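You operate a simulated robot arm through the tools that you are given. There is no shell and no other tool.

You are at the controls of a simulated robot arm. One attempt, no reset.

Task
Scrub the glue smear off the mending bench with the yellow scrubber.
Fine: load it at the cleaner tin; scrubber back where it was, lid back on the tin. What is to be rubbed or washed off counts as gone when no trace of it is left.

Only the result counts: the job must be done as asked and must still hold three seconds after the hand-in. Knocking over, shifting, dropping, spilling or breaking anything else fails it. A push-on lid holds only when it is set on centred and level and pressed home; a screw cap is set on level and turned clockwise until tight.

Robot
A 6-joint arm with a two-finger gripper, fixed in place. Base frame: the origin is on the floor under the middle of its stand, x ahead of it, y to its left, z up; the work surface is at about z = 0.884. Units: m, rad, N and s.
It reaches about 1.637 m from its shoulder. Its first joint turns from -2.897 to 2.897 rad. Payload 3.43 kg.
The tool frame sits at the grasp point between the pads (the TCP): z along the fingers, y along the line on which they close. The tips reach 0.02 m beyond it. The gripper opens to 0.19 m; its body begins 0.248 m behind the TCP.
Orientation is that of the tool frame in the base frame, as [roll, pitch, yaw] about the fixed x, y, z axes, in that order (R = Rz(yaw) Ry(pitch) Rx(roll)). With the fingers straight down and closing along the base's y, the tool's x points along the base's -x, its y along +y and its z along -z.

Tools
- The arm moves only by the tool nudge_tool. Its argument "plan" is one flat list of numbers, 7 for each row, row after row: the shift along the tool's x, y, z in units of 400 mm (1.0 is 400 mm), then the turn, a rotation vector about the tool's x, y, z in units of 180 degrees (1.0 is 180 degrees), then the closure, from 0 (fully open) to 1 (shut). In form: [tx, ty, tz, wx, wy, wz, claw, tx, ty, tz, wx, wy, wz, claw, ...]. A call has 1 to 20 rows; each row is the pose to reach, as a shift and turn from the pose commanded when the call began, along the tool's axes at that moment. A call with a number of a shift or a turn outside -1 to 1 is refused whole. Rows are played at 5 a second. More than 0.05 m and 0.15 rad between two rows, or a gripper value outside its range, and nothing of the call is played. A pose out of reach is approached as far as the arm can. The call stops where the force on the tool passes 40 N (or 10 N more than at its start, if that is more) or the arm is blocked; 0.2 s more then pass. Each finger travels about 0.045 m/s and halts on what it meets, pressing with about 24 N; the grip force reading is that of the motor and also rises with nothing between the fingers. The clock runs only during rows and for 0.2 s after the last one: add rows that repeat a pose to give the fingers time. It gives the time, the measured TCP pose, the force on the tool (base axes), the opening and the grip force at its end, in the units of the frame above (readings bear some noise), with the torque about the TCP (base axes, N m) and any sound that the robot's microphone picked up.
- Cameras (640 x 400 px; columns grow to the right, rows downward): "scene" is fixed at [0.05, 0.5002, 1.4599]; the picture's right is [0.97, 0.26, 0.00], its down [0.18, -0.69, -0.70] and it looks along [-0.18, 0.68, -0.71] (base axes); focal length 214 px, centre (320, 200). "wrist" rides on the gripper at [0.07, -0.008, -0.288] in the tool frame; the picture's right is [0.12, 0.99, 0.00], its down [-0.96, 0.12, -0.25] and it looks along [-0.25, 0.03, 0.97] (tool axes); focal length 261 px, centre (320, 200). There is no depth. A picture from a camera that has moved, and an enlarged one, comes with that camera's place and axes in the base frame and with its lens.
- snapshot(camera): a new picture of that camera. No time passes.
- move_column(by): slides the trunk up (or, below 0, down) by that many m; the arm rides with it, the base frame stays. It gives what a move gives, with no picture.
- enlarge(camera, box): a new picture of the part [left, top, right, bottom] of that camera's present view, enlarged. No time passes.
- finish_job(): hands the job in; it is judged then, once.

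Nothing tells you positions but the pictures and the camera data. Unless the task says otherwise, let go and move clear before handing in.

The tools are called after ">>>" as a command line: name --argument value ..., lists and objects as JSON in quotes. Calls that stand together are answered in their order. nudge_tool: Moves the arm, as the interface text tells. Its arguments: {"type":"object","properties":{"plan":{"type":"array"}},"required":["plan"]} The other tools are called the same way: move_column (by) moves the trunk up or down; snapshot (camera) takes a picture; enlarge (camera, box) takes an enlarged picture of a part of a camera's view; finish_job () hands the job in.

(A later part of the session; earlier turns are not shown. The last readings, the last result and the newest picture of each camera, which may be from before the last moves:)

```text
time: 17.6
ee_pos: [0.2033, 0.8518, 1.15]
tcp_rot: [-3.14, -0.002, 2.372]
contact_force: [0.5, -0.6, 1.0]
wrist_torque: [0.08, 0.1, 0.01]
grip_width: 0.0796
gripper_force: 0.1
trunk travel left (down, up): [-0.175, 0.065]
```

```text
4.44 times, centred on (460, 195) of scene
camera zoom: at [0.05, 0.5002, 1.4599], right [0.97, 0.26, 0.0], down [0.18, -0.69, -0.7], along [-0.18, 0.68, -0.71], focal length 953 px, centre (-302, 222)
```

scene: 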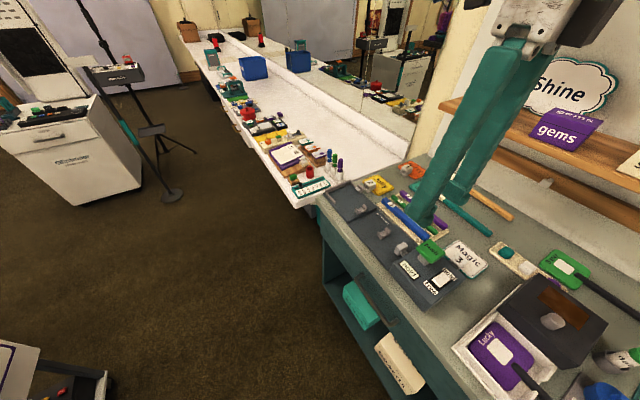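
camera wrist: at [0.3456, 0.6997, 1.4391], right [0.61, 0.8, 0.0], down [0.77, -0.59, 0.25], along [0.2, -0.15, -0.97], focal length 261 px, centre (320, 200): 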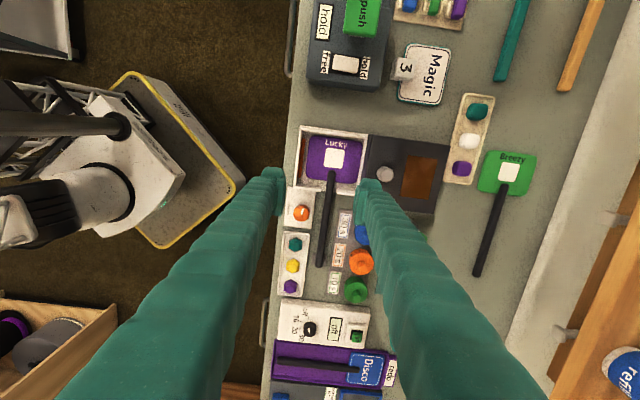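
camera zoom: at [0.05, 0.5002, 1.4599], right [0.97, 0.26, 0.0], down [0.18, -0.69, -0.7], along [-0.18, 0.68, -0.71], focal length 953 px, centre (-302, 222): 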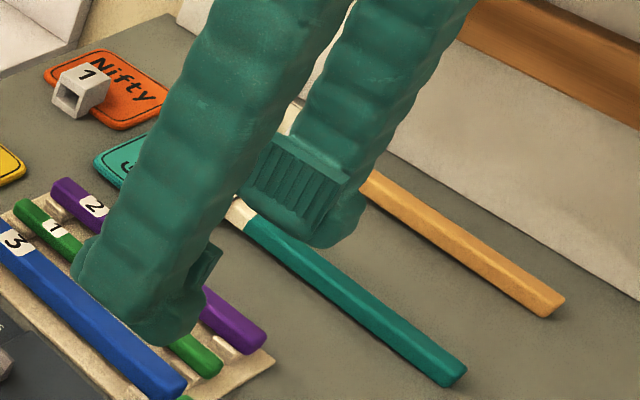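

The palm is only about 8 cm wide, so a slight tilt of the hand toward the front keeps it clear of the shelf. I'll raise the trunk for more reach, then travel back with the hand turned square to the bench again.

>>> move_column --by 0.065

>>> nudge_tool --plan '[-0.089, 0, 0, 0, 0, -0.0455, 0.58, -0.178, 0, 0, 0, 0, -0.091, 0.58, -0.267, 0, 0, 0, 0, -0.1365, 0.58, -0.356, 0, 0, 0, 0, -0.182, 0.58, -0.445, 0, 0, 0, 0, -0.2275, 0.58, -0.534, 0, 0, 0, 0, -0.273, 0.58, -0.623, 0, 0, 0, 0, -0.3185, 0.58, -0.712, 0, 0, 0, 0, -0.364, 0.58, -0.801, 0, 0, 0, 0, -0.4095, 0.58, -0.89, 0, 0, 0, 0, -0.455, 0.58, -0.98, 0, 0, 0, 0, -0.5, 0.58, -0.98, 0, 0, 0, 0, -0.5, 0.58]'

>>> snapshot --camera "wrist"

```text
time: 18.6
ee_pos: [0.2021, 0.8523, 1.2147]
tcp_rot: [-3.14, 0.0, 2.372]
contact_force: [-0.8, -0.1, -0.3]
wrist_torque: [0.01, 0.02, -0.03]
grip_width: 0.0796
gripper_force: 0.0
trunk travel left (down, up): [-0.24, 0.0]
```

```text
time: 21.2
ee_pos: [0.4822, 0.5785, 1.2158]
tcp_rot: [-3.14, -0.002, -2.337]
contact_force: [-1.0, 0.5, -0.6]
wrist_torque: [0.0, 0.01, -0.01]
grip_width: 0.0798
gripper_force: 0.2
trunk travel left (down, up): [-0.24, 0.0]
```

```text
taken
camera wrist: at [0.4385, 0.5212, 1.5048], right [-0.8, 0.6, 0.0], down [0.59, 0.77, 0.25], along [0.15, 0.2, -0.97], focal length 261 px, centre (320, 200)
```

wrist: 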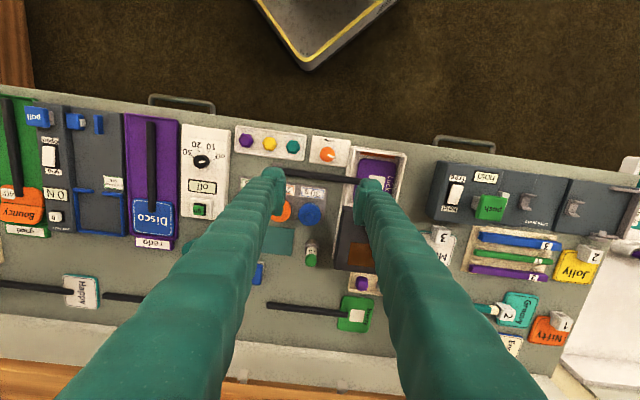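

The arm is up and square to the bench again. Next I go above the tin with a 15° forward tilt and a 4 cm opening, ready for the knob.

>>> nudge_tool --plan '[-0.063, -0.0713, 0.02, 0, -0.0083, 0, 0.6, -0.126, -0.1425, 0.05, 0, -0.0167, 0, 0.65, -0.188, -0.2138, 0.09, 0, -0.025, 0, 0.7, -0.251, -0.285, 0.13, 0, -0.0333, 0, 0.75, -0.314, -0.3563, 0.18, 0, -0.0417, 0, 0.79, -0.377, -0.4275, 0.23, 0, -0.05, 0, 0.79, -0.44, -0.4988, 0.28, 0, -0.0583, 0, 0.79, -0.502, -0.57, 0.33, 0, -0.0667, 0, 0.79, -0.565, -0.6413, 0.37, 0, -0.075, 0, 0.79, -0.628, -0.7125, 0.4125, 0, -0.0833, 0, 0.79, -0.628, -0.7125, 0.4125, 0, -0.0833, 0, 0.79]'

>>> snapshot --camera "wrist"

>>> enlarge --camera "wrist" --box '[270, 145, 370, 215]'

```text
time: 23.6
ee_pos: [0.8636, 0.5595, 1.0492]
tcp_rot: [3.14, 0.261, -2.34]
contact_force: [0.7, 0.5, 0.2]
wrist_torque: [-0.01, 0.02, 0.01]
grip_width: 0.0397
gripper_force: 0.0
trunk travel left (down, up): [-0.24, 0.0]
```

```text
taken
camera wrist: at [0.7695, 0.4525, 1.3104], right [-0.79, 0.61, -0.03], down [0.52, 0.7, 0.49], along [0.32, 0.37, -0.87], focal length 261 px, centre (320, 200)
```

wrist: 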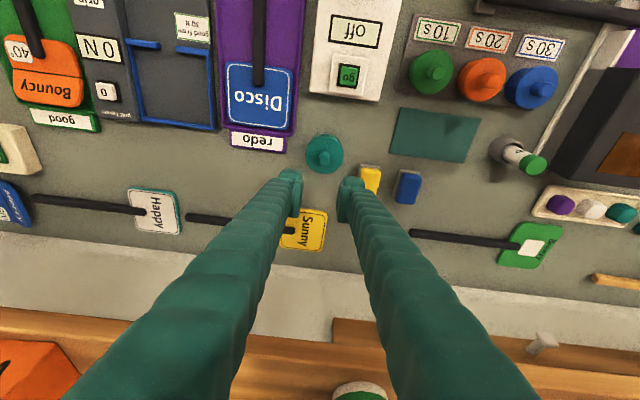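

```text
5.71 times, centred on (320, 180) of wrist
camera zoom: at [0.7695, 0.4525, 1.3104], right [-0.79, 0.61, -0.03], down [0.52, 0.7, 0.49], along [0.32, 0.37, -0.87], focal length 1489 px, centre (320, 314)
```

zoom: 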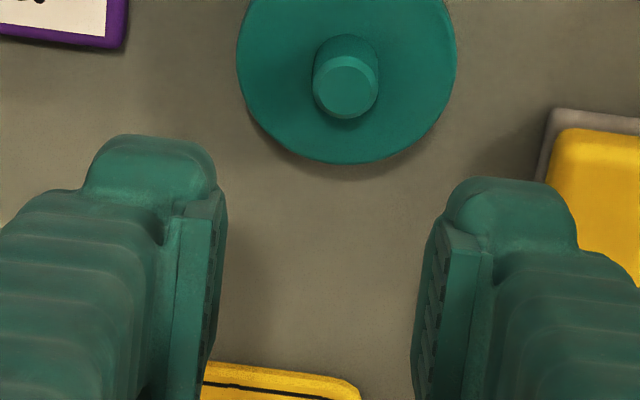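

The knob top is about 4 mm to the right of the finger midline and the depth is already right. I'll shift that and descend to z≈0.944 around the knob, staying just above the lid.

>>> nudge_tool --plan '[0.012, 0.005, 0.044, 0, 0, 0, 0.79, 0.024, 0.0095, 0.09, 0, 0, 0, 0.79, 0.038, 0.0095, 0.14, 0, 0, 0, 0.79, 0.05, 0.0095, 0.19, 0, 0, 0, 0.79, 0.06, 0.0095, 0.225, 0, 0, 0, 0.79, 0.0685, 0.0095, 0.2565, 0, 0, 0, 0.79, 0.0685, 0.0095, 0.2565, 0, 0, 0, 0.79]'

>>> snapshot --camera "wrist"

>>> enlarge --camera "wrist" --box '[270, 155, 370, 225]'

```text
time: 25.2
ee_pos: [0.8605, 0.5629, 0.9423]
tcp_rot: [-3.141, 0.26, -2.341]
contact_force: [0.2, 0.4, 0.0]
wrist_torque: [-0.02, -0.03, -0.01]
grip_width: 0.0398
gripper_force: 0.0
trunk travel left (down, up): [-0.24, 0.0]
```

```text
taken
camera wrist: at [0.7663, 0.4552, 1.2046], right [-0.79, 0.61, -0.03], down [0.52, 0.7, 0.49], along [0.32, 0.37, -0.87], focal length 261 px, centre (320, 200)
```

wrist: 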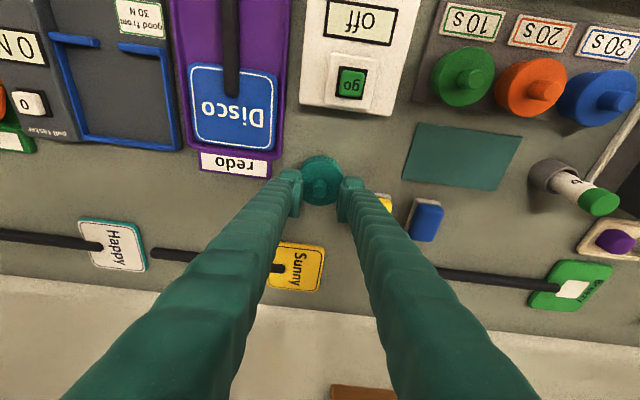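

```text
5.71 times, centred on (320, 190) of wrist
camera zoom: at [0.7663, 0.4552, 1.2046], right [-0.79, 0.61, -0.03], down [0.52, 0.7, 0.49], along [0.32, 0.37, -0.87], focal length 1489 px, centre (320, 257)
```

zoom: 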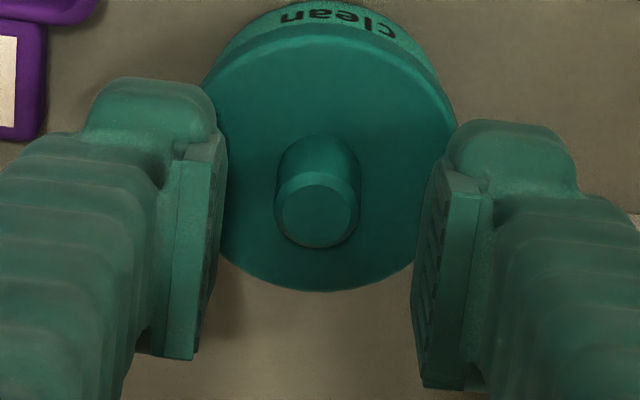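

The knob sits centred between the pads, which are just clear of the lid. Now I close on it.

>>> nudge_tool --plan '[0, 0, 0, 0, 0, 0, 0.88, 0, 0, 0, 0, 0, 0, 0.95, 0, 0, 0, 0, 0, 0, 1, 0, 0, 0, 0, 0, 0, 1, 0, 0, 0, 0, 0, 0, 1]'

>>> enlarge --camera "wrist" --box '[270, 155, 370, 225]'

```text
time: 26.4
ee_pos: [0.8594, 0.5638, 0.9432]
tcp_rot: [3.141, 0.259, -2.342]
contact_force: [0.8, -0.7, -0.4]
wrist_torque: [-0.03, -0.04, -0.04]
grip_width: 0.0148
gripper_force: 23.6
trunk travel left (down, up): [-0.24, 0.0]
heard: snap
```

```text
5.71 times, centred on (320, 190) of wrist
camera zoom: at [0.7665, 0.4551, 1.2046], right [-0.79, 0.61, -0.03], down [0.52, 0.7, 0.49], along [0.32, 0.37, -0.87], focal length 1489 px, centre (320, 257)
```

zoom: 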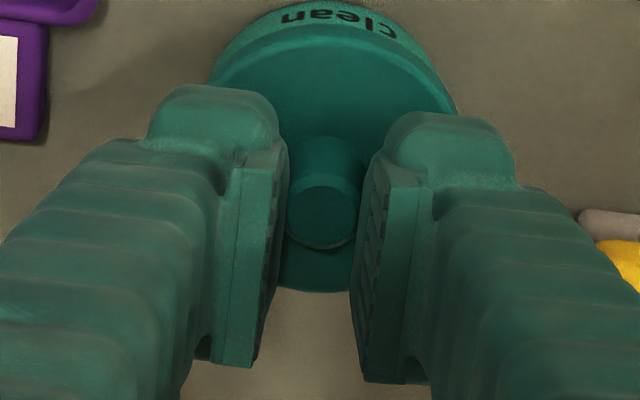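

The grip holds (15 mm) and there was a snap. I'll pull straight up slowly and see what comes.

>>> nudge_tool --plan '[-0.0016, 0, -0.006, 0, 0, 0, 1, -0.0032, 0, -0.012, 0, 0, 0, 1, -0.0065, 0, -0.024, 0, 0, 0, 1, -0.0097, 0, -0.036, 0, 0, 0, 1, -0.0129, 0, -0.0483, 0, 0, 0, 1]'

>>> snapshot --camera "wrist"

>>> enlarge --camera "wrist" --box '[270, 135, 370, 205]'

```text
time: 27.6
ee_pos: [0.8615, 0.5643, 0.9632]
tcp_rot: [-3.141, 0.26, -2.338]
contact_force: [-0.1, -0.4, 0.0]
wrist_torque: [-0.01, 0.0, 0.0]
grip_width: 0.0147
gripper_force: 24.2
trunk travel left (down, up): [-0.24, 0.0]
```

```text
taken
camera wrist: at [0.7673, 0.4565, 1.2248], right [-0.79, 0.61, -0.03], down [0.52, 0.7, 0.49], along [0.32, 0.37, -0.87], focal length 261 px, centre (320, 200)
```

wrist: 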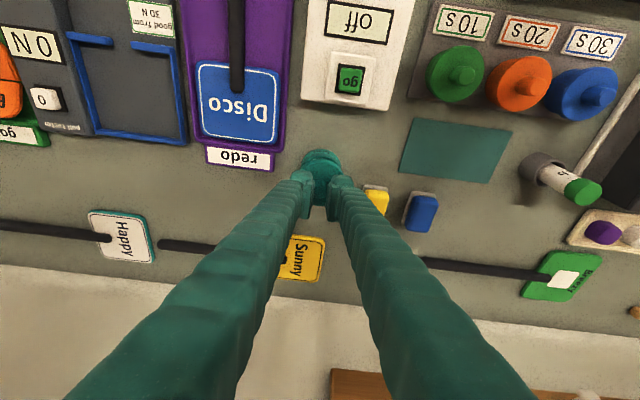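

```text
5.71 times, centred on (320, 170) of wrist
camera zoom: at [0.7673, 0.4565, 1.2248], right [-0.79, 0.61, -0.03], down [0.52, 0.7, 0.49], along [0.32, 0.37, -0.87], focal length 1489 px, centre (320, 371)
```

zoom: 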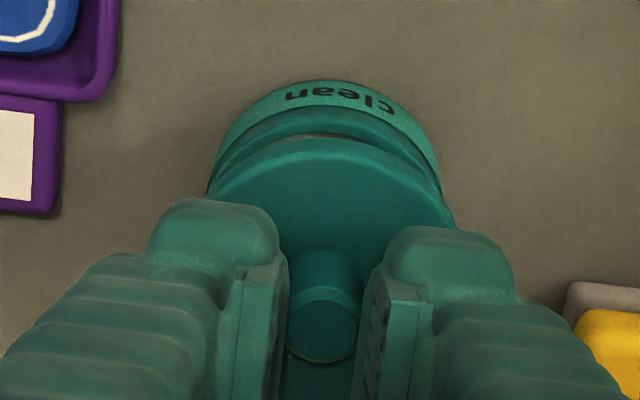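

The lid is off the tin with no resistance left. I'll raise it well above the neighbours and carry it to the free spot on the far side of the blue scrubber.

>>> nudge_tool --plan '[-0.021, 0, -0.078, 0, 0, 0, 1, -0.042, 0, -0.157, 0, 0, 0, 1, -0.057, 0.11, -0.153, 0, 0, 0, 1, -0.072, 0.22, -0.149, 0, 0, 0, 1, -0.087, 0.33, -0.145, 0, 0, 0, 1, -0.102, 0.44, -0.141, 0, 0, 0, 1, -0.116, 0.55, -0.137, 0, 0, 0, 1, -0.13, 0.664, -0.1335, 0, 0, 0, 1, -0.13, 0.664, -0.1335, 0, 0, 0, 1]'

>>> snapshot --camera "wrist"

>>> snapshot --camera "scene"

```text
time: 29.6
ee_pos: [0.6964, 0.7733, 1.0282]
tcp_rot: [3.141, 0.261, -2.34]
contact_force: [-0.7, 0.8, 0.5]
wrist_torque: [-0.01, -0.02, 0.02]
grip_width: 0.0144
gripper_force: 23.9
trunk travel left (down, up): [-0.24, 0.0]
```

```text
taken
camera wrist: at [0.6026, 0.6652, 1.2897], right [-0.79, 0.61, -0.03], down [0.52, 0.7, 0.49], along [0.32, 0.37, -0.87], focal length 261 px, centre (320, 200)
```

wrist: 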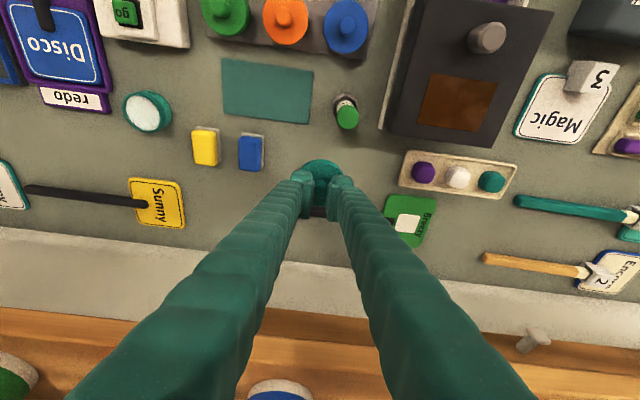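

```text
taken
```

scene: 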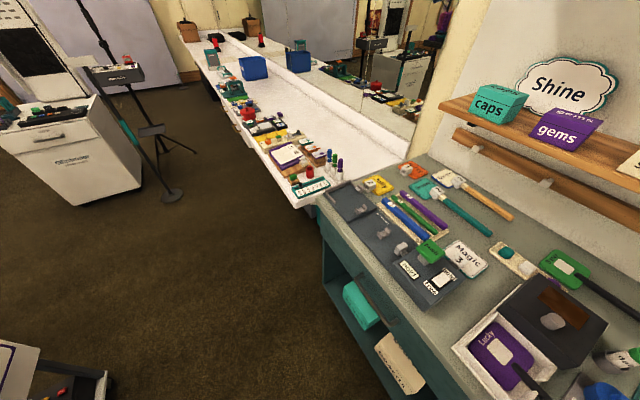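

The tin stands open with a pale content, and the lid is over the free spot. I'll look at the tin's inside and the landing spot before lowering.

>>> enlarge --camera "wrist" --box '[110, 80, 210, 150]'

>>> enlarge --camera "wrist" --box '[240, 80, 440, 240]'

```text
5.71 times, centred on (160, 115) of wrist
camera zoom: at [0.6026, 0.6652, 1.2897], right [-0.79, 0.61, -0.03], down [0.52, 0.7, 0.49], along [0.32, 0.37, -0.87], focal length 1489 px, centre (1234, 686)
```

zoom: 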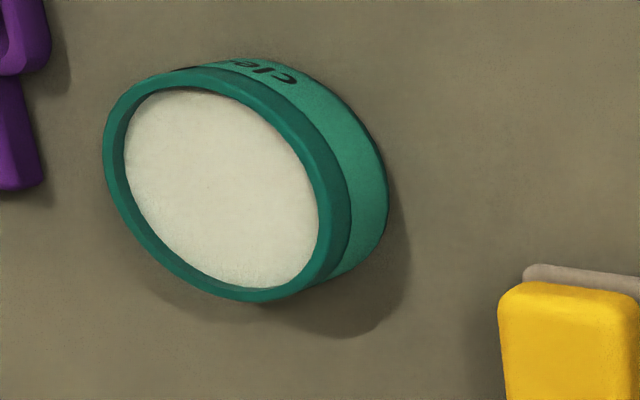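

```text
2.50 times, centred on (340, 160) of wrist
camera zoom: at [0.6026, 0.6652, 1.2897], right [-0.79, 0.61, -0.03], down [0.52, 0.7, 0.49], along [0.32, 0.37, -0.87], focal length 652 px, centre (270, 300)
```

zoom: 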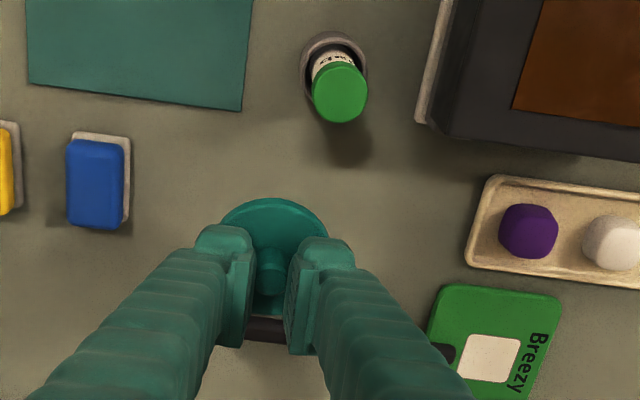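

The tin is filled to near the rim with pale cleaner, so pressing the pad onto it should load it. The landing spot is free; I'll lower the lid to just above the bench.

>>> nudge_tool --plan '[0.016, 0, 0.06, 0, 0, 0, 1, 0.032, 0, 0.12, 0, 0, 0, 1, 0.048, 0, 0.18, 0, 0, 0, 1, 0.058, 0, 0.2174, 0, 0, 0, 1, 0.0642, 0, 0.2406, 0, 0, 0, 1]'

>>> enlarge --camera "wrist" --box '[240, 120, 440, 240]'

```text
time: 30.8
ee_pos: [0.6959, 0.7766, 0.9277]
tcp_rot: [-3.141, 0.261, -2.34]
contact_force: [0.6, -0.3, 0.3]
wrist_torque: [0.0, 0.01, 0.03]
grip_width: 0.0145
gripper_force: 23.4
trunk travel left (down, up): [-0.24, 0.0]
```

```text
3.20 times, centred on (340, 180) of wrist
camera zoom: at [0.6017, 0.6672, 1.1898], right [-0.79, 0.61, -0.03], down [0.52, 0.7, 0.49], along [0.32, 0.37, -0.87], focal length 834 px, centre (256, 264)
```

zoom: 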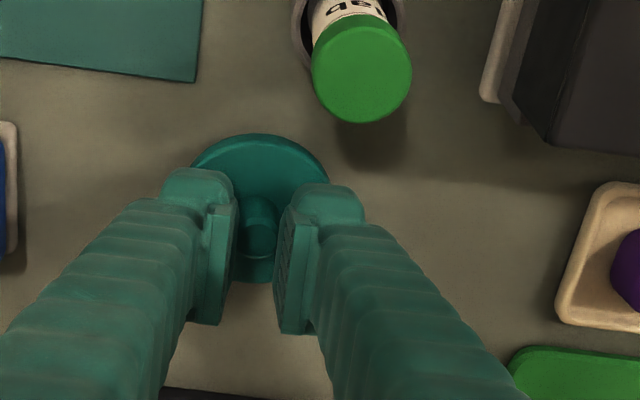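

Still clear of the bench with no force. I'll ease down in small steps until the lid touches.

>>> nudge_tool --plan '[0.0013, 0, 0.0048, 0, 0, 0, 1, 0.0026, 0, 0.0097, 0, 0, 0, 1, 0.0026, 0, 0.0097, 0, 0, 0, 1]'

```text
time: 31.6
ee_pos: [0.6959, 0.7742, 0.9249]
tcp_rot: [-3.141, 0.261, -2.337]
contact_force: [-0.3, -0.8, 0.3]
wrist_torque: [0.0, -0.02, 0.01]
grip_width: 0.0144
gripper_force: 24.0
trunk travel left (down, up): [-0.24, 0.0]
```

>>> nudge_tool --plan '[0.0006, 0, 0.0024, 0, 0, 0, 1, 0.0013, 0, 0.0048, 0, 0, 0, 1, 0.0013, 0, 0.0048, 0, 0, 0, 1]'

```text
time: 32.4
ee_pos: [0.696, 0.7745, 0.9232]
tcp_rot: [3.142, 0.262, -2.34]
contact_force: [-0.3, -0.3, -0.2]
wrist_torque: [0.03, 0.05, 0.0]
grip_width: 0.0146
gripper_force: 24.0
trunk travel left (down, up): [-0.24, 0.0]
```

>>> nudge_tool --plan '[0.0006, 0, 0.0024, 0, 0, 0, 1, 0.0013, 0, 0.0048, 0, 0, 0, 1, 0.0013, 0, 0.0048, 0, 0, 0, 1]'

>>> enlarge --camera "wrist" --box '[260, 140, 380, 220]'

```text
time: 33.2
ee_pos: [0.6951, 0.7761, 0.9219]
tcp_rot: [3.141, 0.26, -2.341]
contact_force: [0.9, -0.8, 5.8]
wrist_torque: [0.11, 0.12, 0.0]
grip_width: 0.0141
gripper_force: 24.2
trunk travel left (down, up): [-0.24, 0.0]
```

```text
5.00 times, centred on (320, 180) of wrist
camera zoom: at [0.6011, 0.6673, 1.1833], right [-0.79, 0.61, -0.03], down [0.52, 0.7, 0.49], along [0.32, 0.37, -0.87], focal length 1303 px, centre (320, 300)
```

zoom: 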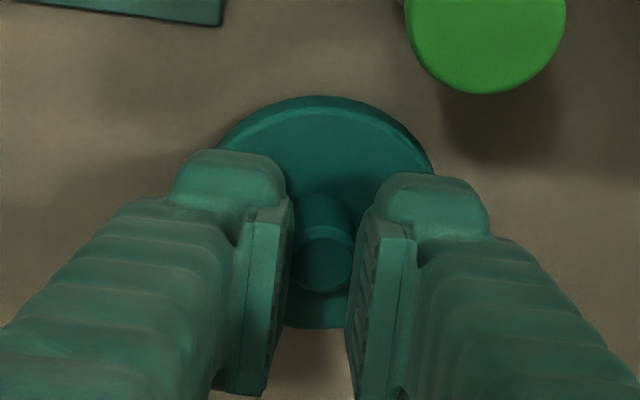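

The lid rests on the bench (about 6 N up). I'll open the fingers gently and rise.

>>> nudge_tool --plan '[0, 0, 0, 0, 0, 0, 0.9, 0, 0, 0, 0, 0, 0, 0.8, 0, 0, 0, 0, 0, 0, 0.76, 0, 0, 0, 0, 0, 0, 0.76, -0.013, 0, -0.048, 0, 0, 0, 0.76, -0.039, 0, -0.145, 0, 0, 0, 0.76, -0.065, 0, -0.242, 0, 0, 0, 0.76]'

>>> snapshot --camera "wrist"

>>> enlarge --camera "wrist" --box '[260, 110, 380, 190]'

```text
time: 34.8
ee_pos: [0.6966, 0.7748, 1.0204]
tcp_rot: [-3.142, 0.261, -2.34]
contact_force: [-0.7, 0.2, -1.3]
wrist_torque: [-0.02, 0.03, -0.02]
grip_width: 0.0455
gripper_force: 0.1
trunk travel left (down, up): [-0.24, 0.0]
```

```text
taken
camera wrist: at [0.6023, 0.6668, 1.2822], right [-0.79, 0.61, -0.03], down [0.52, 0.7, 0.49], along [0.32, 0.37, -0.87], focal length 261 px, centre (320, 200)
```

wrist: 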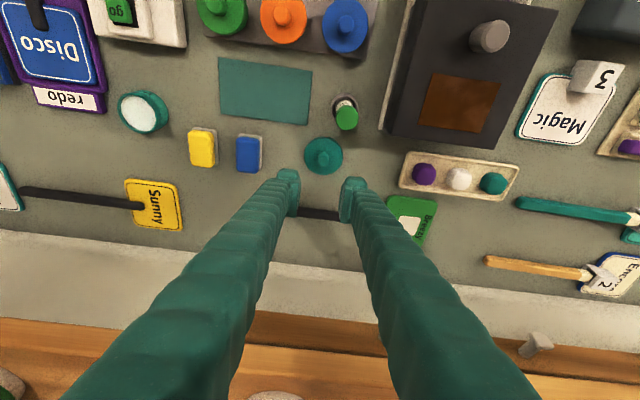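

```text
5.00 times, centred on (320, 150) of wrist
camera zoom: at [0.6023, 0.6668, 1.2822], right [-0.79, 0.61, -0.03], down [0.52, 0.7, 0.49], along [0.32, 0.37, -0.87], focal length 1303 px, centre (320, 450)
```

zoom: 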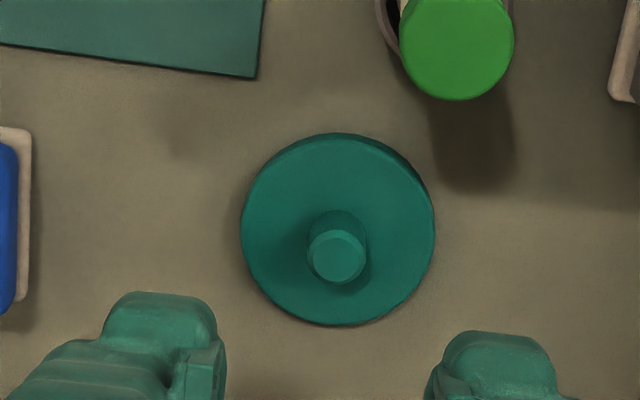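

The lid stands upright on the bench, clear of everything. Now I measure the yellow scrubber precisely from here.

>>> enlarge --camera "wrist" --box '[170, 110, 280, 185]'

>>> enlarge --camera "wrist" --box '[180, 118, 230, 178]'

```text
5.33 times, centred on (225, 148) of wrist
camera zoom: at [0.6023, 0.6668, 1.2822], right [-0.79, 0.61, -0.03], down [0.52, 0.7, 0.49], along [0.32, 0.37, -0.87], focal length 1390 px, centre (827, 480)
```

zoom: 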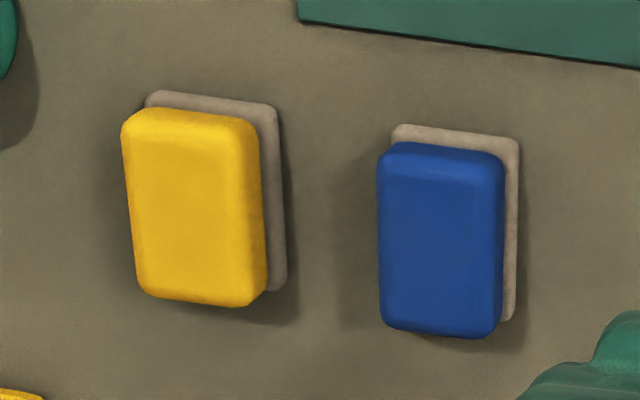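

```text
6.67 times, centred on (205, 148) of wrist
camera zoom: at [0.6023, 0.6668, 1.2822], right [-0.79, 0.61, -0.03], down [0.52, 0.7, 0.49], along [0.32, 0.37, -0.87], focal length 1738 px, centre (1087, 547)
```

zoom: 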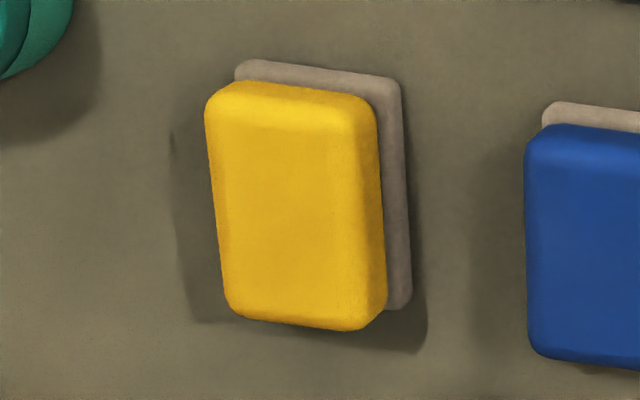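

The scrubber sits at about (0.83, 0.65), turned 46° like the bench. I'll straighten the hand, slide over in front of it at safe height, then turn 90° so the fingers close along the depth.

>>> nudge_tool --plan '[0.01, 0, -0.06, 0, 0.017, 0, 0.66, 0.03, -0.11, -0.09, 0, 0.034, 0, 0.6, 0.06, -0.225, -0.11, 0, 0.05, 0, 0.58, 0.085, -0.34, -0.125, 0, 0.067, 0, 0.58, 0.107, -0.458, -0.132, 0, 0.0833, 0, 0.58, 0.107, -0.458, -0.132, 0, 0.0833, 0, 0.58]'

>>> nudge_tool --plan '[0, 0, 0, 0, 0, 0.046, 0.58, 0, 0, 0, 0, 0, 0.092, 0.58, 0, 0, 0, 0, 0, 0.138, 0.58, 0, 0, 0, 0, 0, 0.184, 0.58, 0, 0, 0, 0, 0, 0.23, 0.58, 0, 0, 0, 0, 0, 0.276, 0.58, 0, 0, 0, 0, 0, 0.322, 0.58, 0, 0, 0, 0, 0, 0.368, 0.58, 0, 0, 0, 0, 0, 0.414, 0.58, 0, 0, 0, 0, 0, 0.46, 0.58, 0, 0, 0, 0, 0, 0.498, 0.58, 0, 0, 0, 0, 0, 0.498, 0.58]'

>>> snapshot --camera "wrist"

```text
time: 36.2
ee_pos: [0.7879, 0.6074, 1.0592]
tcp_rot: [3.141, -0.005, -2.339]
contact_force: [0.0, -0.2, 1.0]
wrist_torque: [0.0, 0.03, -0.03]
grip_width: 0.0795
gripper_force: 0.0
trunk travel left (down, up): [-0.24, 0.0]
```

```text
time: 38.8
ee_pos: [0.7887, 0.6079, 1.0605]
tcp_rot: [-3.139, 0.0, 2.377]
contact_force: [-0.7, 1.0, -0.2]
wrist_torque: [0.0, -0.03, -0.01]
grip_width: 0.0798
gripper_force: 0.0
trunk travel left (down, up): [-0.24, 0.0]
```

```text
taken
camera wrist: at [0.731, 0.6517, 1.3505], right [0.6, 0.8, 0.0], down [0.77, -0.58, 0.25], along [0.2, -0.15, -0.97], focal length 261 px, centre (320, 200)
```

wrist: 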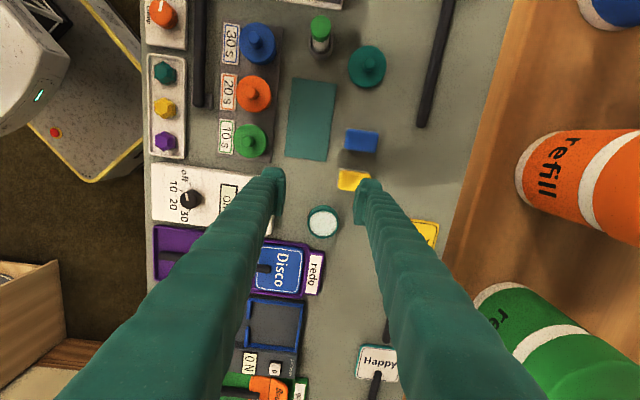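

I'll zoom on the scrubber here for a centred measurement.

>>> enlarge --camera "wrist" --box '[290, 120, 400, 230]'

```text
3.64 times, centred on (345, 175) of wrist
camera zoom: at [0.731, 0.6517, 1.3505], right [0.6, 0.8, 0.0], down [0.77, -0.58, 0.25], along [0.2, -0.15, -0.97], focal length 948 px, centre (229, 291)
```

zoom: 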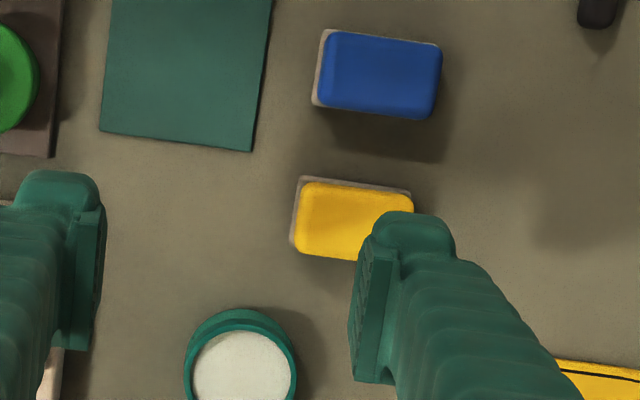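

The scrubber's centre is at about (0.8315, 0.650). I'll tilt the hand 10° (palm toward the front, away from the shelf) and go to a stand-off on the approach line.

>>> nudge_tool --plan '[-0.002, 0.02, 0.015, -0.015, 0, 0, 0.6, -0.004, 0.04, 0.03, -0.028, 0, 0, 0.62, -0.006, 0.06, 0.045, -0.042, 0, 0, 0.62, -0.0093, 0.0928, 0.0683, -0.0556, 0, 0, 0.62, -0.0093, 0.0928, 0.0683, -0.0556, 0, 0, 0.62]'

>>> snapshot --camera "wrist"

>>> enlarge --camera "wrist" --box '[260, 130, 380, 230]'

```text
time: 40.0
ee_pos: [0.8168, 0.6312, 1.033]
tcp_rot: [2.971, 0.001, 2.379]
contact_force: [0.0, -0.8, 0.4]
wrist_torque: [0.01, -0.01, -0.02]
grip_width: 0.0724
gripper_force: 0.1
trunk travel left (down, up): [-0.24, 0.0]
```

```text
taken
camera wrist: at [0.7253, 0.6391, 1.3178], right [0.59, 0.79, 0.17], down [0.74, -0.61, 0.26], along [0.31, -0.03, -0.95], focal length 261 px, centre (320, 200)
```

wrist: 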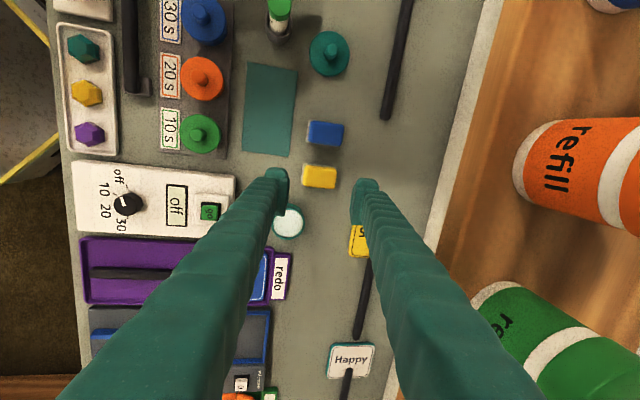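

```text
4.00 times, centred on (320, 180) of wrist
camera zoom: at [0.7253, 0.6391, 1.3178], right [0.59, 0.79, 0.17], down [0.74, -0.61, 0.26], along [0.31, -0.03, -0.95], focal length 1043 px, centre (320, 280)
```

zoom: 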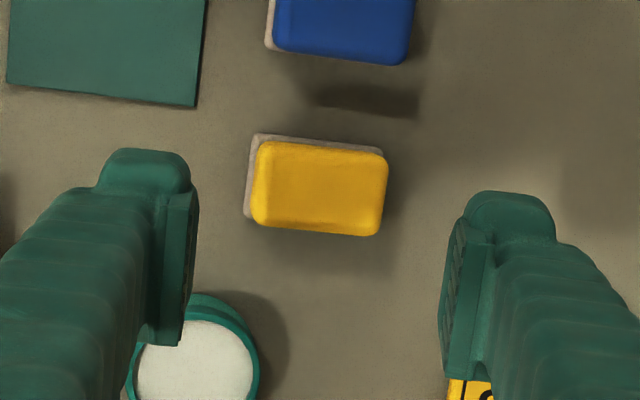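

The scrubber lies right on the approach axis. I'll go down along the finger direction most of the way and check.

>>> nudge_tool --plan '[0, 0, 0.07, 0, 0, 0, 0.62, 0, 0, 0.14, 0, 0, 0, 0.62, 0, 0, 0.2, 0, 0, 0, 0.62, 0, 0, 0.24, 0, 0, 0, 0.62, 0, 0, 0.26, 0, 0, 0, 0.62, 0, 0, 0.26, 0, 0, 0, 0.62]'

>>> snapshot --camera "wrist"

>>> enlarge --camera "wrist" --box '[260, 130, 380, 230]'

```text
time: 41.4
ee_pos: [0.8305, 0.6447, 0.9333]
tcp_rot: [2.969, 0.0, 2.378]
contact_force: [-1.4, -0.5, -0.3]
wrist_torque: [0.01, -0.01, 0.01]
grip_width: 0.0722
gripper_force: 0.2
trunk travel left (down, up): [-0.24, 0.0]
```

```text
taken
camera wrist: at [0.7373, 0.652, 1.2157], right [0.59, 0.79, 0.17], down [0.74, -0.61, 0.26], along [0.31, -0.03, -0.95], focal length 261 px, centre (320, 200)
```

wrist: 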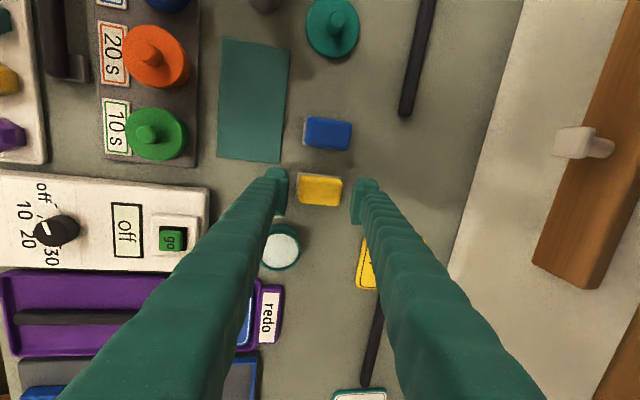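

```text
4.00 times, centred on (320, 180) of wrist
camera zoom: at [0.7373, 0.652, 1.2157], right [0.59, 0.79, 0.17], down [0.74, -0.61, 0.26], along [0.31, -0.03, -0.95], focal length 1043 px, centre (320, 280)
```

zoom: 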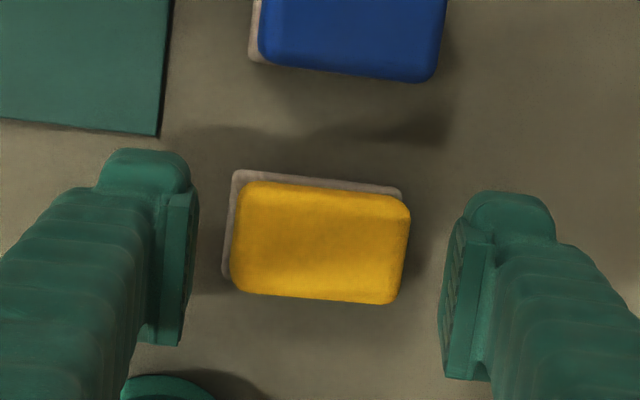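

Alignment is good: equal gaps on both sides. I'll make the last 16 mm of descent slowly.

>>> nudge_tool --plan '[0, 0, 0.012, 0, 0, 0, 0.62, 0, 0, 0.024, 0, 0, 0, 0.62, 0, 0, 0.034, 0, 0, 0, 0.62, 0, 0, 0.04, 0, 0, 0, 0.62, 0, 0, 0.04, 0, 0, 0, 0.62]'

>>> enlarge --camera "wrist" --box '[260, 130, 380, 230]'

```text
time: 42.6
ee_pos: [0.832, 0.6462, 0.9152]
tcp_rot: [2.969, -0.001, 2.38]
contact_force: [-0.4, 0.3, 0.6]
wrist_torque: [0.0, -0.06, 0.0]
grip_width: 0.0723
gripper_force: 0.0
trunk travel left (down, up): [-0.24, 0.0]
```

```text
4.00 times, centred on (320, 180) of wrist
camera zoom: at [0.7394, 0.6545, 1.1993], right [0.59, 0.79, 0.17], down [0.74, -0.61, 0.26], along [0.31, -0.03, -0.95], focal length 1043 px, centre (320, 280)
```

zoom: 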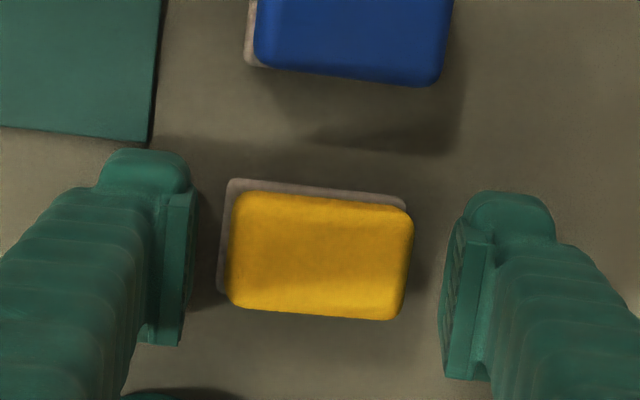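

No contact yet and the pads straddle the scrubber. I close now.

>>> nudge_tool --plan '[0, 0, 0, 0, 0, 0, 0.66, 0, 0, 0, 0, 0, 0, 0.7, 0, 0, 0, 0, 0, 0, 0.75, 0, 0, 0, 0, 0, 0, 0.85, 0, 0, 0, 0, 0, 0, 1, 0, 0, 0, 0, 0, 0, 1]'

>>> enlarge --camera "wrist" --box '[260, 130, 380, 230]'

```text
time: 43.8
ee_pos: [0.8333, 0.6467, 0.9254]
tcp_rot: [2.959, 0.001, 2.379]
contact_force: [-5.0, -5.8, 35.0]
wrist_torque: [0.63, -0.55, -0.01]
grip_width: 0.0338
gripper_force: 23.5
trunk travel left (down, up): [-0.24, 0.0]
stopped in row 5: the force on the tool passed its limit at 42 N (the readings are from after the stop); the commanded pose is now the measured one
```

```text
4.00 times, centred on (320, 180) of wrist
camera zoom: at [0.738, 0.6524, 1.208], right [0.59, 0.79, 0.18], down [0.74, -0.62, 0.27], along [0.32, -0.02, -0.95], focal length 1043 px, centre (320, 280)
```

zoom: 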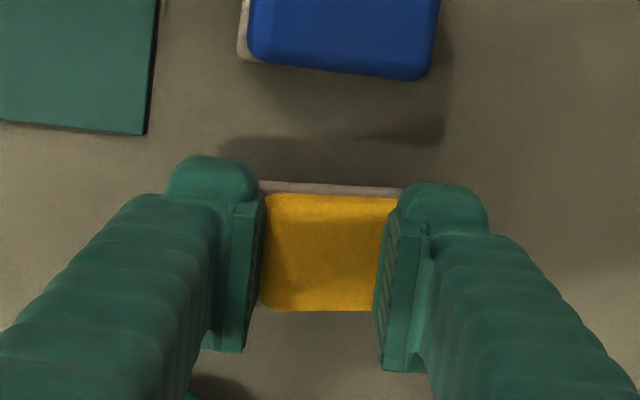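

The fingers have ridden up over the scrubber's ends (opening 34 mm, 35 N upward), so the body must be lower or softer-edged than I thought. I'll back off slightly, open and look.

>>> nudge_tool --plan '[0, 0, -0.01, 0, 0, 0, 0.8, 0, 0, -0.01, 0, 0, 0, 0.6, 0, 0, -0.01, 0, 0, 0, 0.55, 0, 0, -0.06, 0, 0, 0, 0.55, 0, 0, -0.12, 0, 0, 0, 0.55]'

>>> snapshot --camera "wrist"

>>> enlarge --camera "wrist" --box '[260, 130, 380, 230]'

```text
time: 45.0
ee_pos: [0.8262, 0.6432, 0.966]
tcp_rot: [2.963, 0.001, 2.378]
contact_force: [-0.2, 0.9, -0.2]
wrist_torque: [-0.02, 0.07, -0.03]
grip_width: 0.0856
gripper_force: 0.1
trunk travel left (down, up): [-0.24, 0.0]
```

```text
taken
camera wrist: at [0.733, 0.6492, 1.2499], right [0.59, 0.79, 0.18], down [0.74, -0.61, 0.26], along [0.32, -0.03, -0.95], focal length 261 px, centre (320, 200)
```

wrist: 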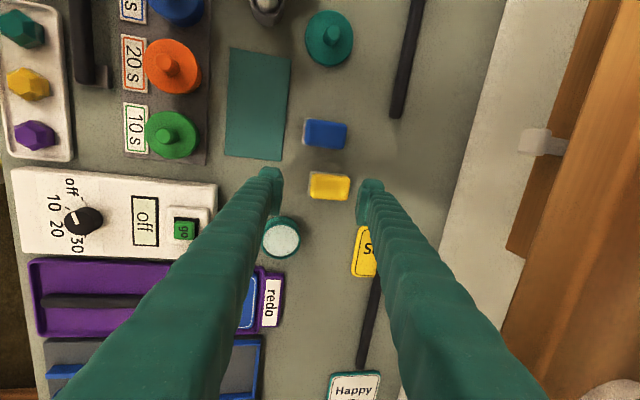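

```text
4.00 times, centred on (320, 180) of wrist
camera zoom: at [0.733, 0.6492, 1.2499], right [0.59, 0.79, 0.18], down [0.74, -0.61, 0.26], along [0.32, -0.03, -0.95], focal length 1043 px, centre (320, 280)
```

zoom: 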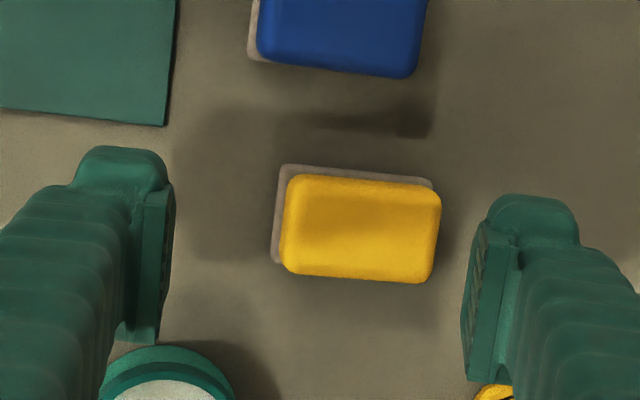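

The scrubber slid about 19 mm backward because its body is pillow-shaped (widest at z≈0.903) and the rear finger rode over it. A better plan: draw it forward with the closed fingers from behind into the free space, then grip it there with the hand upright, away from the shelf. First I retreat and turn the hand.

>>> nudge_tool --plan '[0, 0, -0.1, 0, 0, 0, 0.6, 0, -0.03, -0.2, 0, 0, 0, 0.7, 0, -0.07, -0.26, 0.02, 0, 0, 0.8, 0, -0.0984, -0.2928, 0.04, 0, 0, 0.9, 0, -0.0984, -0.2928, 0.0567, 0, 0, 1, 0, -0.0984, -0.2928, 0.0567, 0, 0, 1]'

>>> nudge_tool --plan '[0, 0, 0, 0, 0, -0.046, 1, 0, 0, 0, 0, 0, -0.092, 1, 0, 0, 0, 0, 0, -0.138, 1, 0, 0, 0, 0, 0, -0.184, 1, 0, 0, 0, 0, 0, -0.23, 1, 0, 0, 0, 0, 0, -0.276, 1, 0, 0, 0, 0, 0, -0.322, 1, 0, 0, 0, 0, 0, -0.368, 1, 0, 0, 0, 0, 0, -0.414, 1, 0, 0, 0, 0, 0, -0.46, 1, 0, 0, 0, 0, 0, -0.5, 1, 0, 0, 0, 0, 0, -0.5, 1]'

>>> snapshot --camera "wrist"

```text
time: 46.4
ee_pos: [0.7845, 0.5999, 1.0747]
tcp_rot: [-3.138, 0.0, 2.378]
contact_force: [0.6, 0.1, -0.9]
wrist_torque: [-0.02, 0.0, 0.03]
grip_width: 0.0002
gripper_force: 24.0
trunk travel left (down, up): [-0.24, 0.0]
```

```text
time: 49.0
ee_pos: [0.7864, 0.5995, 1.0768]
tcp_rot: [3.142, 0.001, -2.331]
contact_force: [0.4, -0.2, 0.5]
wrist_torque: [-0.02, 0.0, -0.02]
grip_width: 0.0001
gripper_force: 23.9
trunk travel left (down, up): [-0.24, 0.0]
```

```text
taken
camera wrist: at [0.7417, 0.5423, 1.365], right [-0.8, 0.6, 0.0], down [0.58, 0.78, 0.25], along [0.15, 0.2, -0.97], focal length 261 px, centre (320, 200)
```

wrist: 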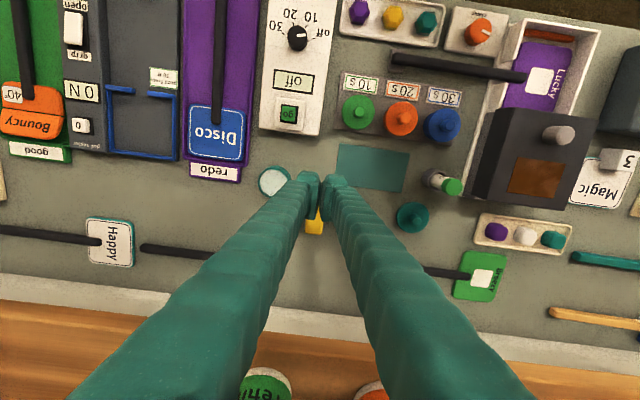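

The hand is square with the fingers shut, just in front of the scrubber. I'll tilt 30° and move to a stand-off on a line that comes down just behind the scrubber.

>>> nudge_tool --plan '[-0.02, 0, 0, 0, -0.04, 0, 1, -0.07, -0.001, 0.03, 0, -0.08, 0, 1, -0.12, -0.002, 0.06, 0, -0.12, 0, 1, -0.16, -0.003, 0.09, 0, -0.15, 0, 1, -0.193, -0.003, 0.111, 0, -0.1667, 0, 1, -0.193, -0.003, 0.111, 0, -0.1667, 0, 1]'

>>> snapshot --camera "wrist"

>>> enlarge --camera "wrist" --box '[260, 120, 380, 220]'

```text
time: 50.4
ee_pos: [0.841, 0.6531, 1.0311]
tcp_rot: [3.141, 0.523, -2.335]
contact_force: [0.1, -0.5, -0.4]
wrist_torque: [-0.01, -0.01, 0.0]
grip_width: 0.0003
gripper_force: 23.5
trunk travel left (down, up): [-0.24, 0.0]
```

```text
taken
camera wrist: at [0.7046, 0.5007, 1.2458], right [-0.79, 0.61, -0.06], down [0.41, 0.59, 0.7], along [0.46, 0.52, -0.72], focal length 261 px, centre (320, 200)
```

wrist: 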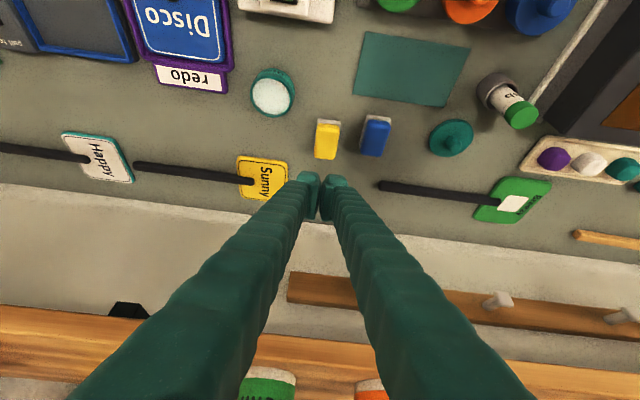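

```text
4.00 times, centred on (320, 170) of wrist
camera zoom: at [0.7046, 0.5007, 1.2458], right [-0.79, 0.61, -0.06], down [0.41, 0.59, 0.7], along [0.46, 0.52, -0.72], focal length 1043 px, centre (320, 320)
```

zoom: 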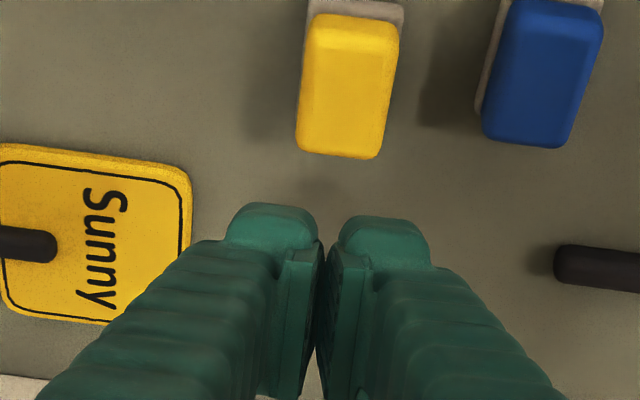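

The path behind the scrubber is clear of the Sunny board and the Breezy handle. I'll descend along the finger line behind the scrubber.

>>> nudge_tool --plan '[-0.002, 0.004, 0.08, 0, 0, 0, 1, -0.004, 0.0075, 0.16, 0, 0, 0, 1, -0.005, 0.0075, 0.23, 0, 0, 0, 1, -0.006, 0.0075, 0.27, 0, 0, 0, 1, -0.006, 0.0075, 0.295, 0, 0, 0, 1, -0.006, 0.0075, 0.295, 0, 0, 0, 1]'

>>> snapshot --camera "wrist"

>>> enlarge --camera "wrist" --box '[260, 130, 380, 230]'

```text
time: 51.8
ee_pos: [0.8802, 0.7008, 0.9312]
tcp_rot: [-3.141, 0.524, -2.333]
contact_force: [0.6, 0.5, 0.2]
wrist_torque: [-0.01, -0.02, 0.03]
grip_width: 0.0
gripper_force: 23.9
trunk travel left (down, up): [-0.24, 0.0]
```

```text
taken
camera wrist: at [0.7432, 0.5468, 1.1457], right [-0.79, 0.61, -0.06], down [0.41, 0.59, 0.7], along [0.46, 0.52, -0.72], focal length 261 px, centre (320, 200)
```

wrist: 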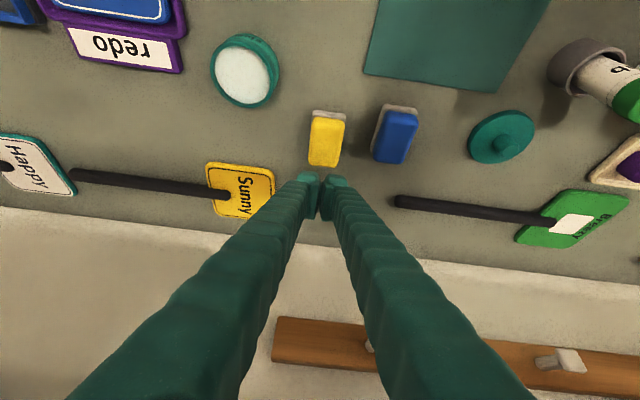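

```text
4.00 times, centred on (320, 180) of wrist
camera zoom: at [0.7432, 0.5468, 1.1457], right [-0.79, 0.61, -0.06], down [0.41, 0.59, 0.7], along [0.46, 0.52, -0.72], focal length 1043 px, centre (320, 280)
```

zoom: 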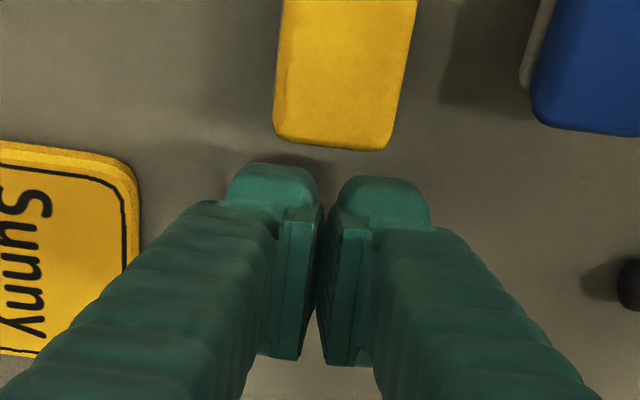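

The fingertips are just behind the scrubber. I'll lower the last 11 mm.

>>> nudge_tool --plan '[0, 0, 0.012, 0, 0, 0, 1, 0, 0, 0.022, 0, 0, 0, 1, 0, 0, 0.031, 0, 0, 0, 1, 0, 0, 0.031, 0, 0, 0, 1]'

>>> enlarge --camera "wrist" --box '[260, 130, 380, 230]'

```text
time: 52.8
ee_pos: [0.8856, 0.7054, 0.9198]
tcp_rot: [3.141, 0.524, -2.333]
contact_force: [0.6, -0.7, 0.5]
wrist_torque: [0.06, 0.02, -0.01]
grip_width: 0.0
gripper_force: 24.2
trunk travel left (down, up): [-0.24, 0.0]
```

```text
4.00 times, centred on (320, 180) of wrist
camera zoom: at [0.7477, 0.5512, 1.135], right [-0.79, 0.61, -0.06], down [0.41, 0.59, 0.7], along [0.46, 0.52, -0.72], focal length 1043 px, centre (320, 280)
```

zoom: 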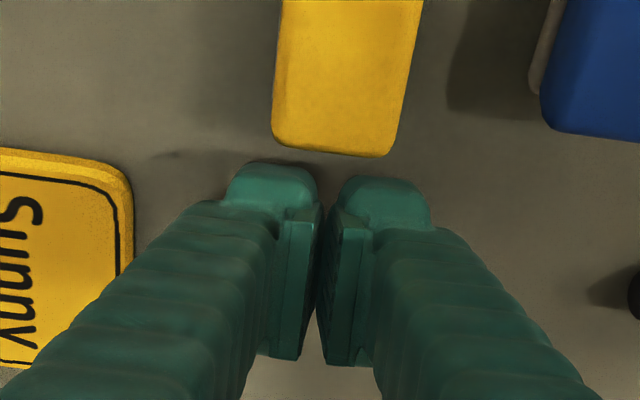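

The fingers are centred behind the scrubber with about 12 mm to the tin and to the blue one on either side. I'll draw it forward 40 mm and look.

>>> nudge_tool --plan '[0.0173, 0, -0.01, 0, 0, 0, 1, 0.0346, 0, -0.02, 0, 0, 0, 1, 0.052, 0, -0.03, 0, 0, 0, 1, 0.0693, 0, -0.04, 0, 0, 0, 1, 0.0866, 0, -0.05, 0, 0, 0, 1, 0.0866, 0, -0.05, 0, 0, 0, 1]'

>>> snapshot --camera "wrist"

>>> enlarge --camera "wrist" --box '[260, 130, 380, 230]'

```text
time: 54.2
ee_pos: [0.8566, 0.6755, 0.9196]
tcp_rot: [-3.141, 0.524, -2.334]
contact_force: [-0.8, -0.6, 0.7]
wrist_torque: [0.03, -0.01, 0.02]
grip_width: 0.0
gripper_force: 24.0
trunk travel left (down, up): [-0.24, 0.0]
```

```text
taken
camera wrist: at [0.7196, 0.5223, 1.1344], right [-0.79, 0.61, -0.06], down [0.41, 0.59, 0.7], along [0.46, 0.52, -0.72], focal length 261 px, centre (320, 200)
```

wrist: 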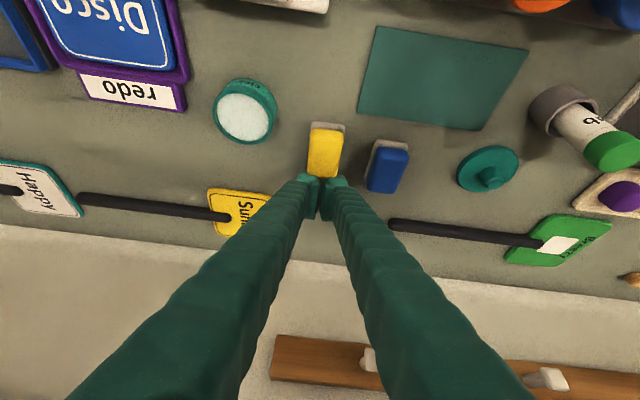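

```text
4.00 times, centred on (320, 180) of wrist
camera zoom: at [0.7196, 0.5223, 1.1344], right [-0.79, 0.61, -0.06], down [0.41, 0.59, 0.7], along [0.46, 0.52, -0.72], focal length 1043 px, centre (320, 280)
```

zoom: 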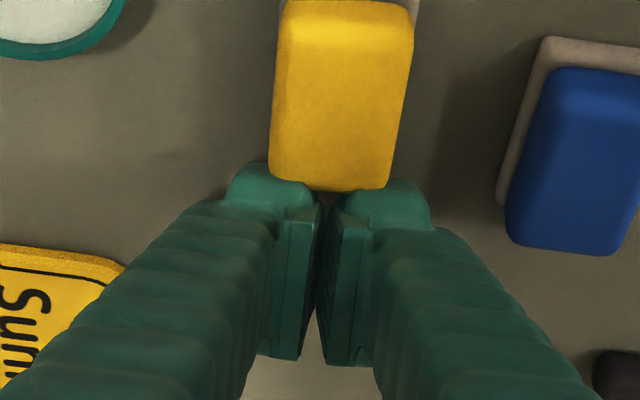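

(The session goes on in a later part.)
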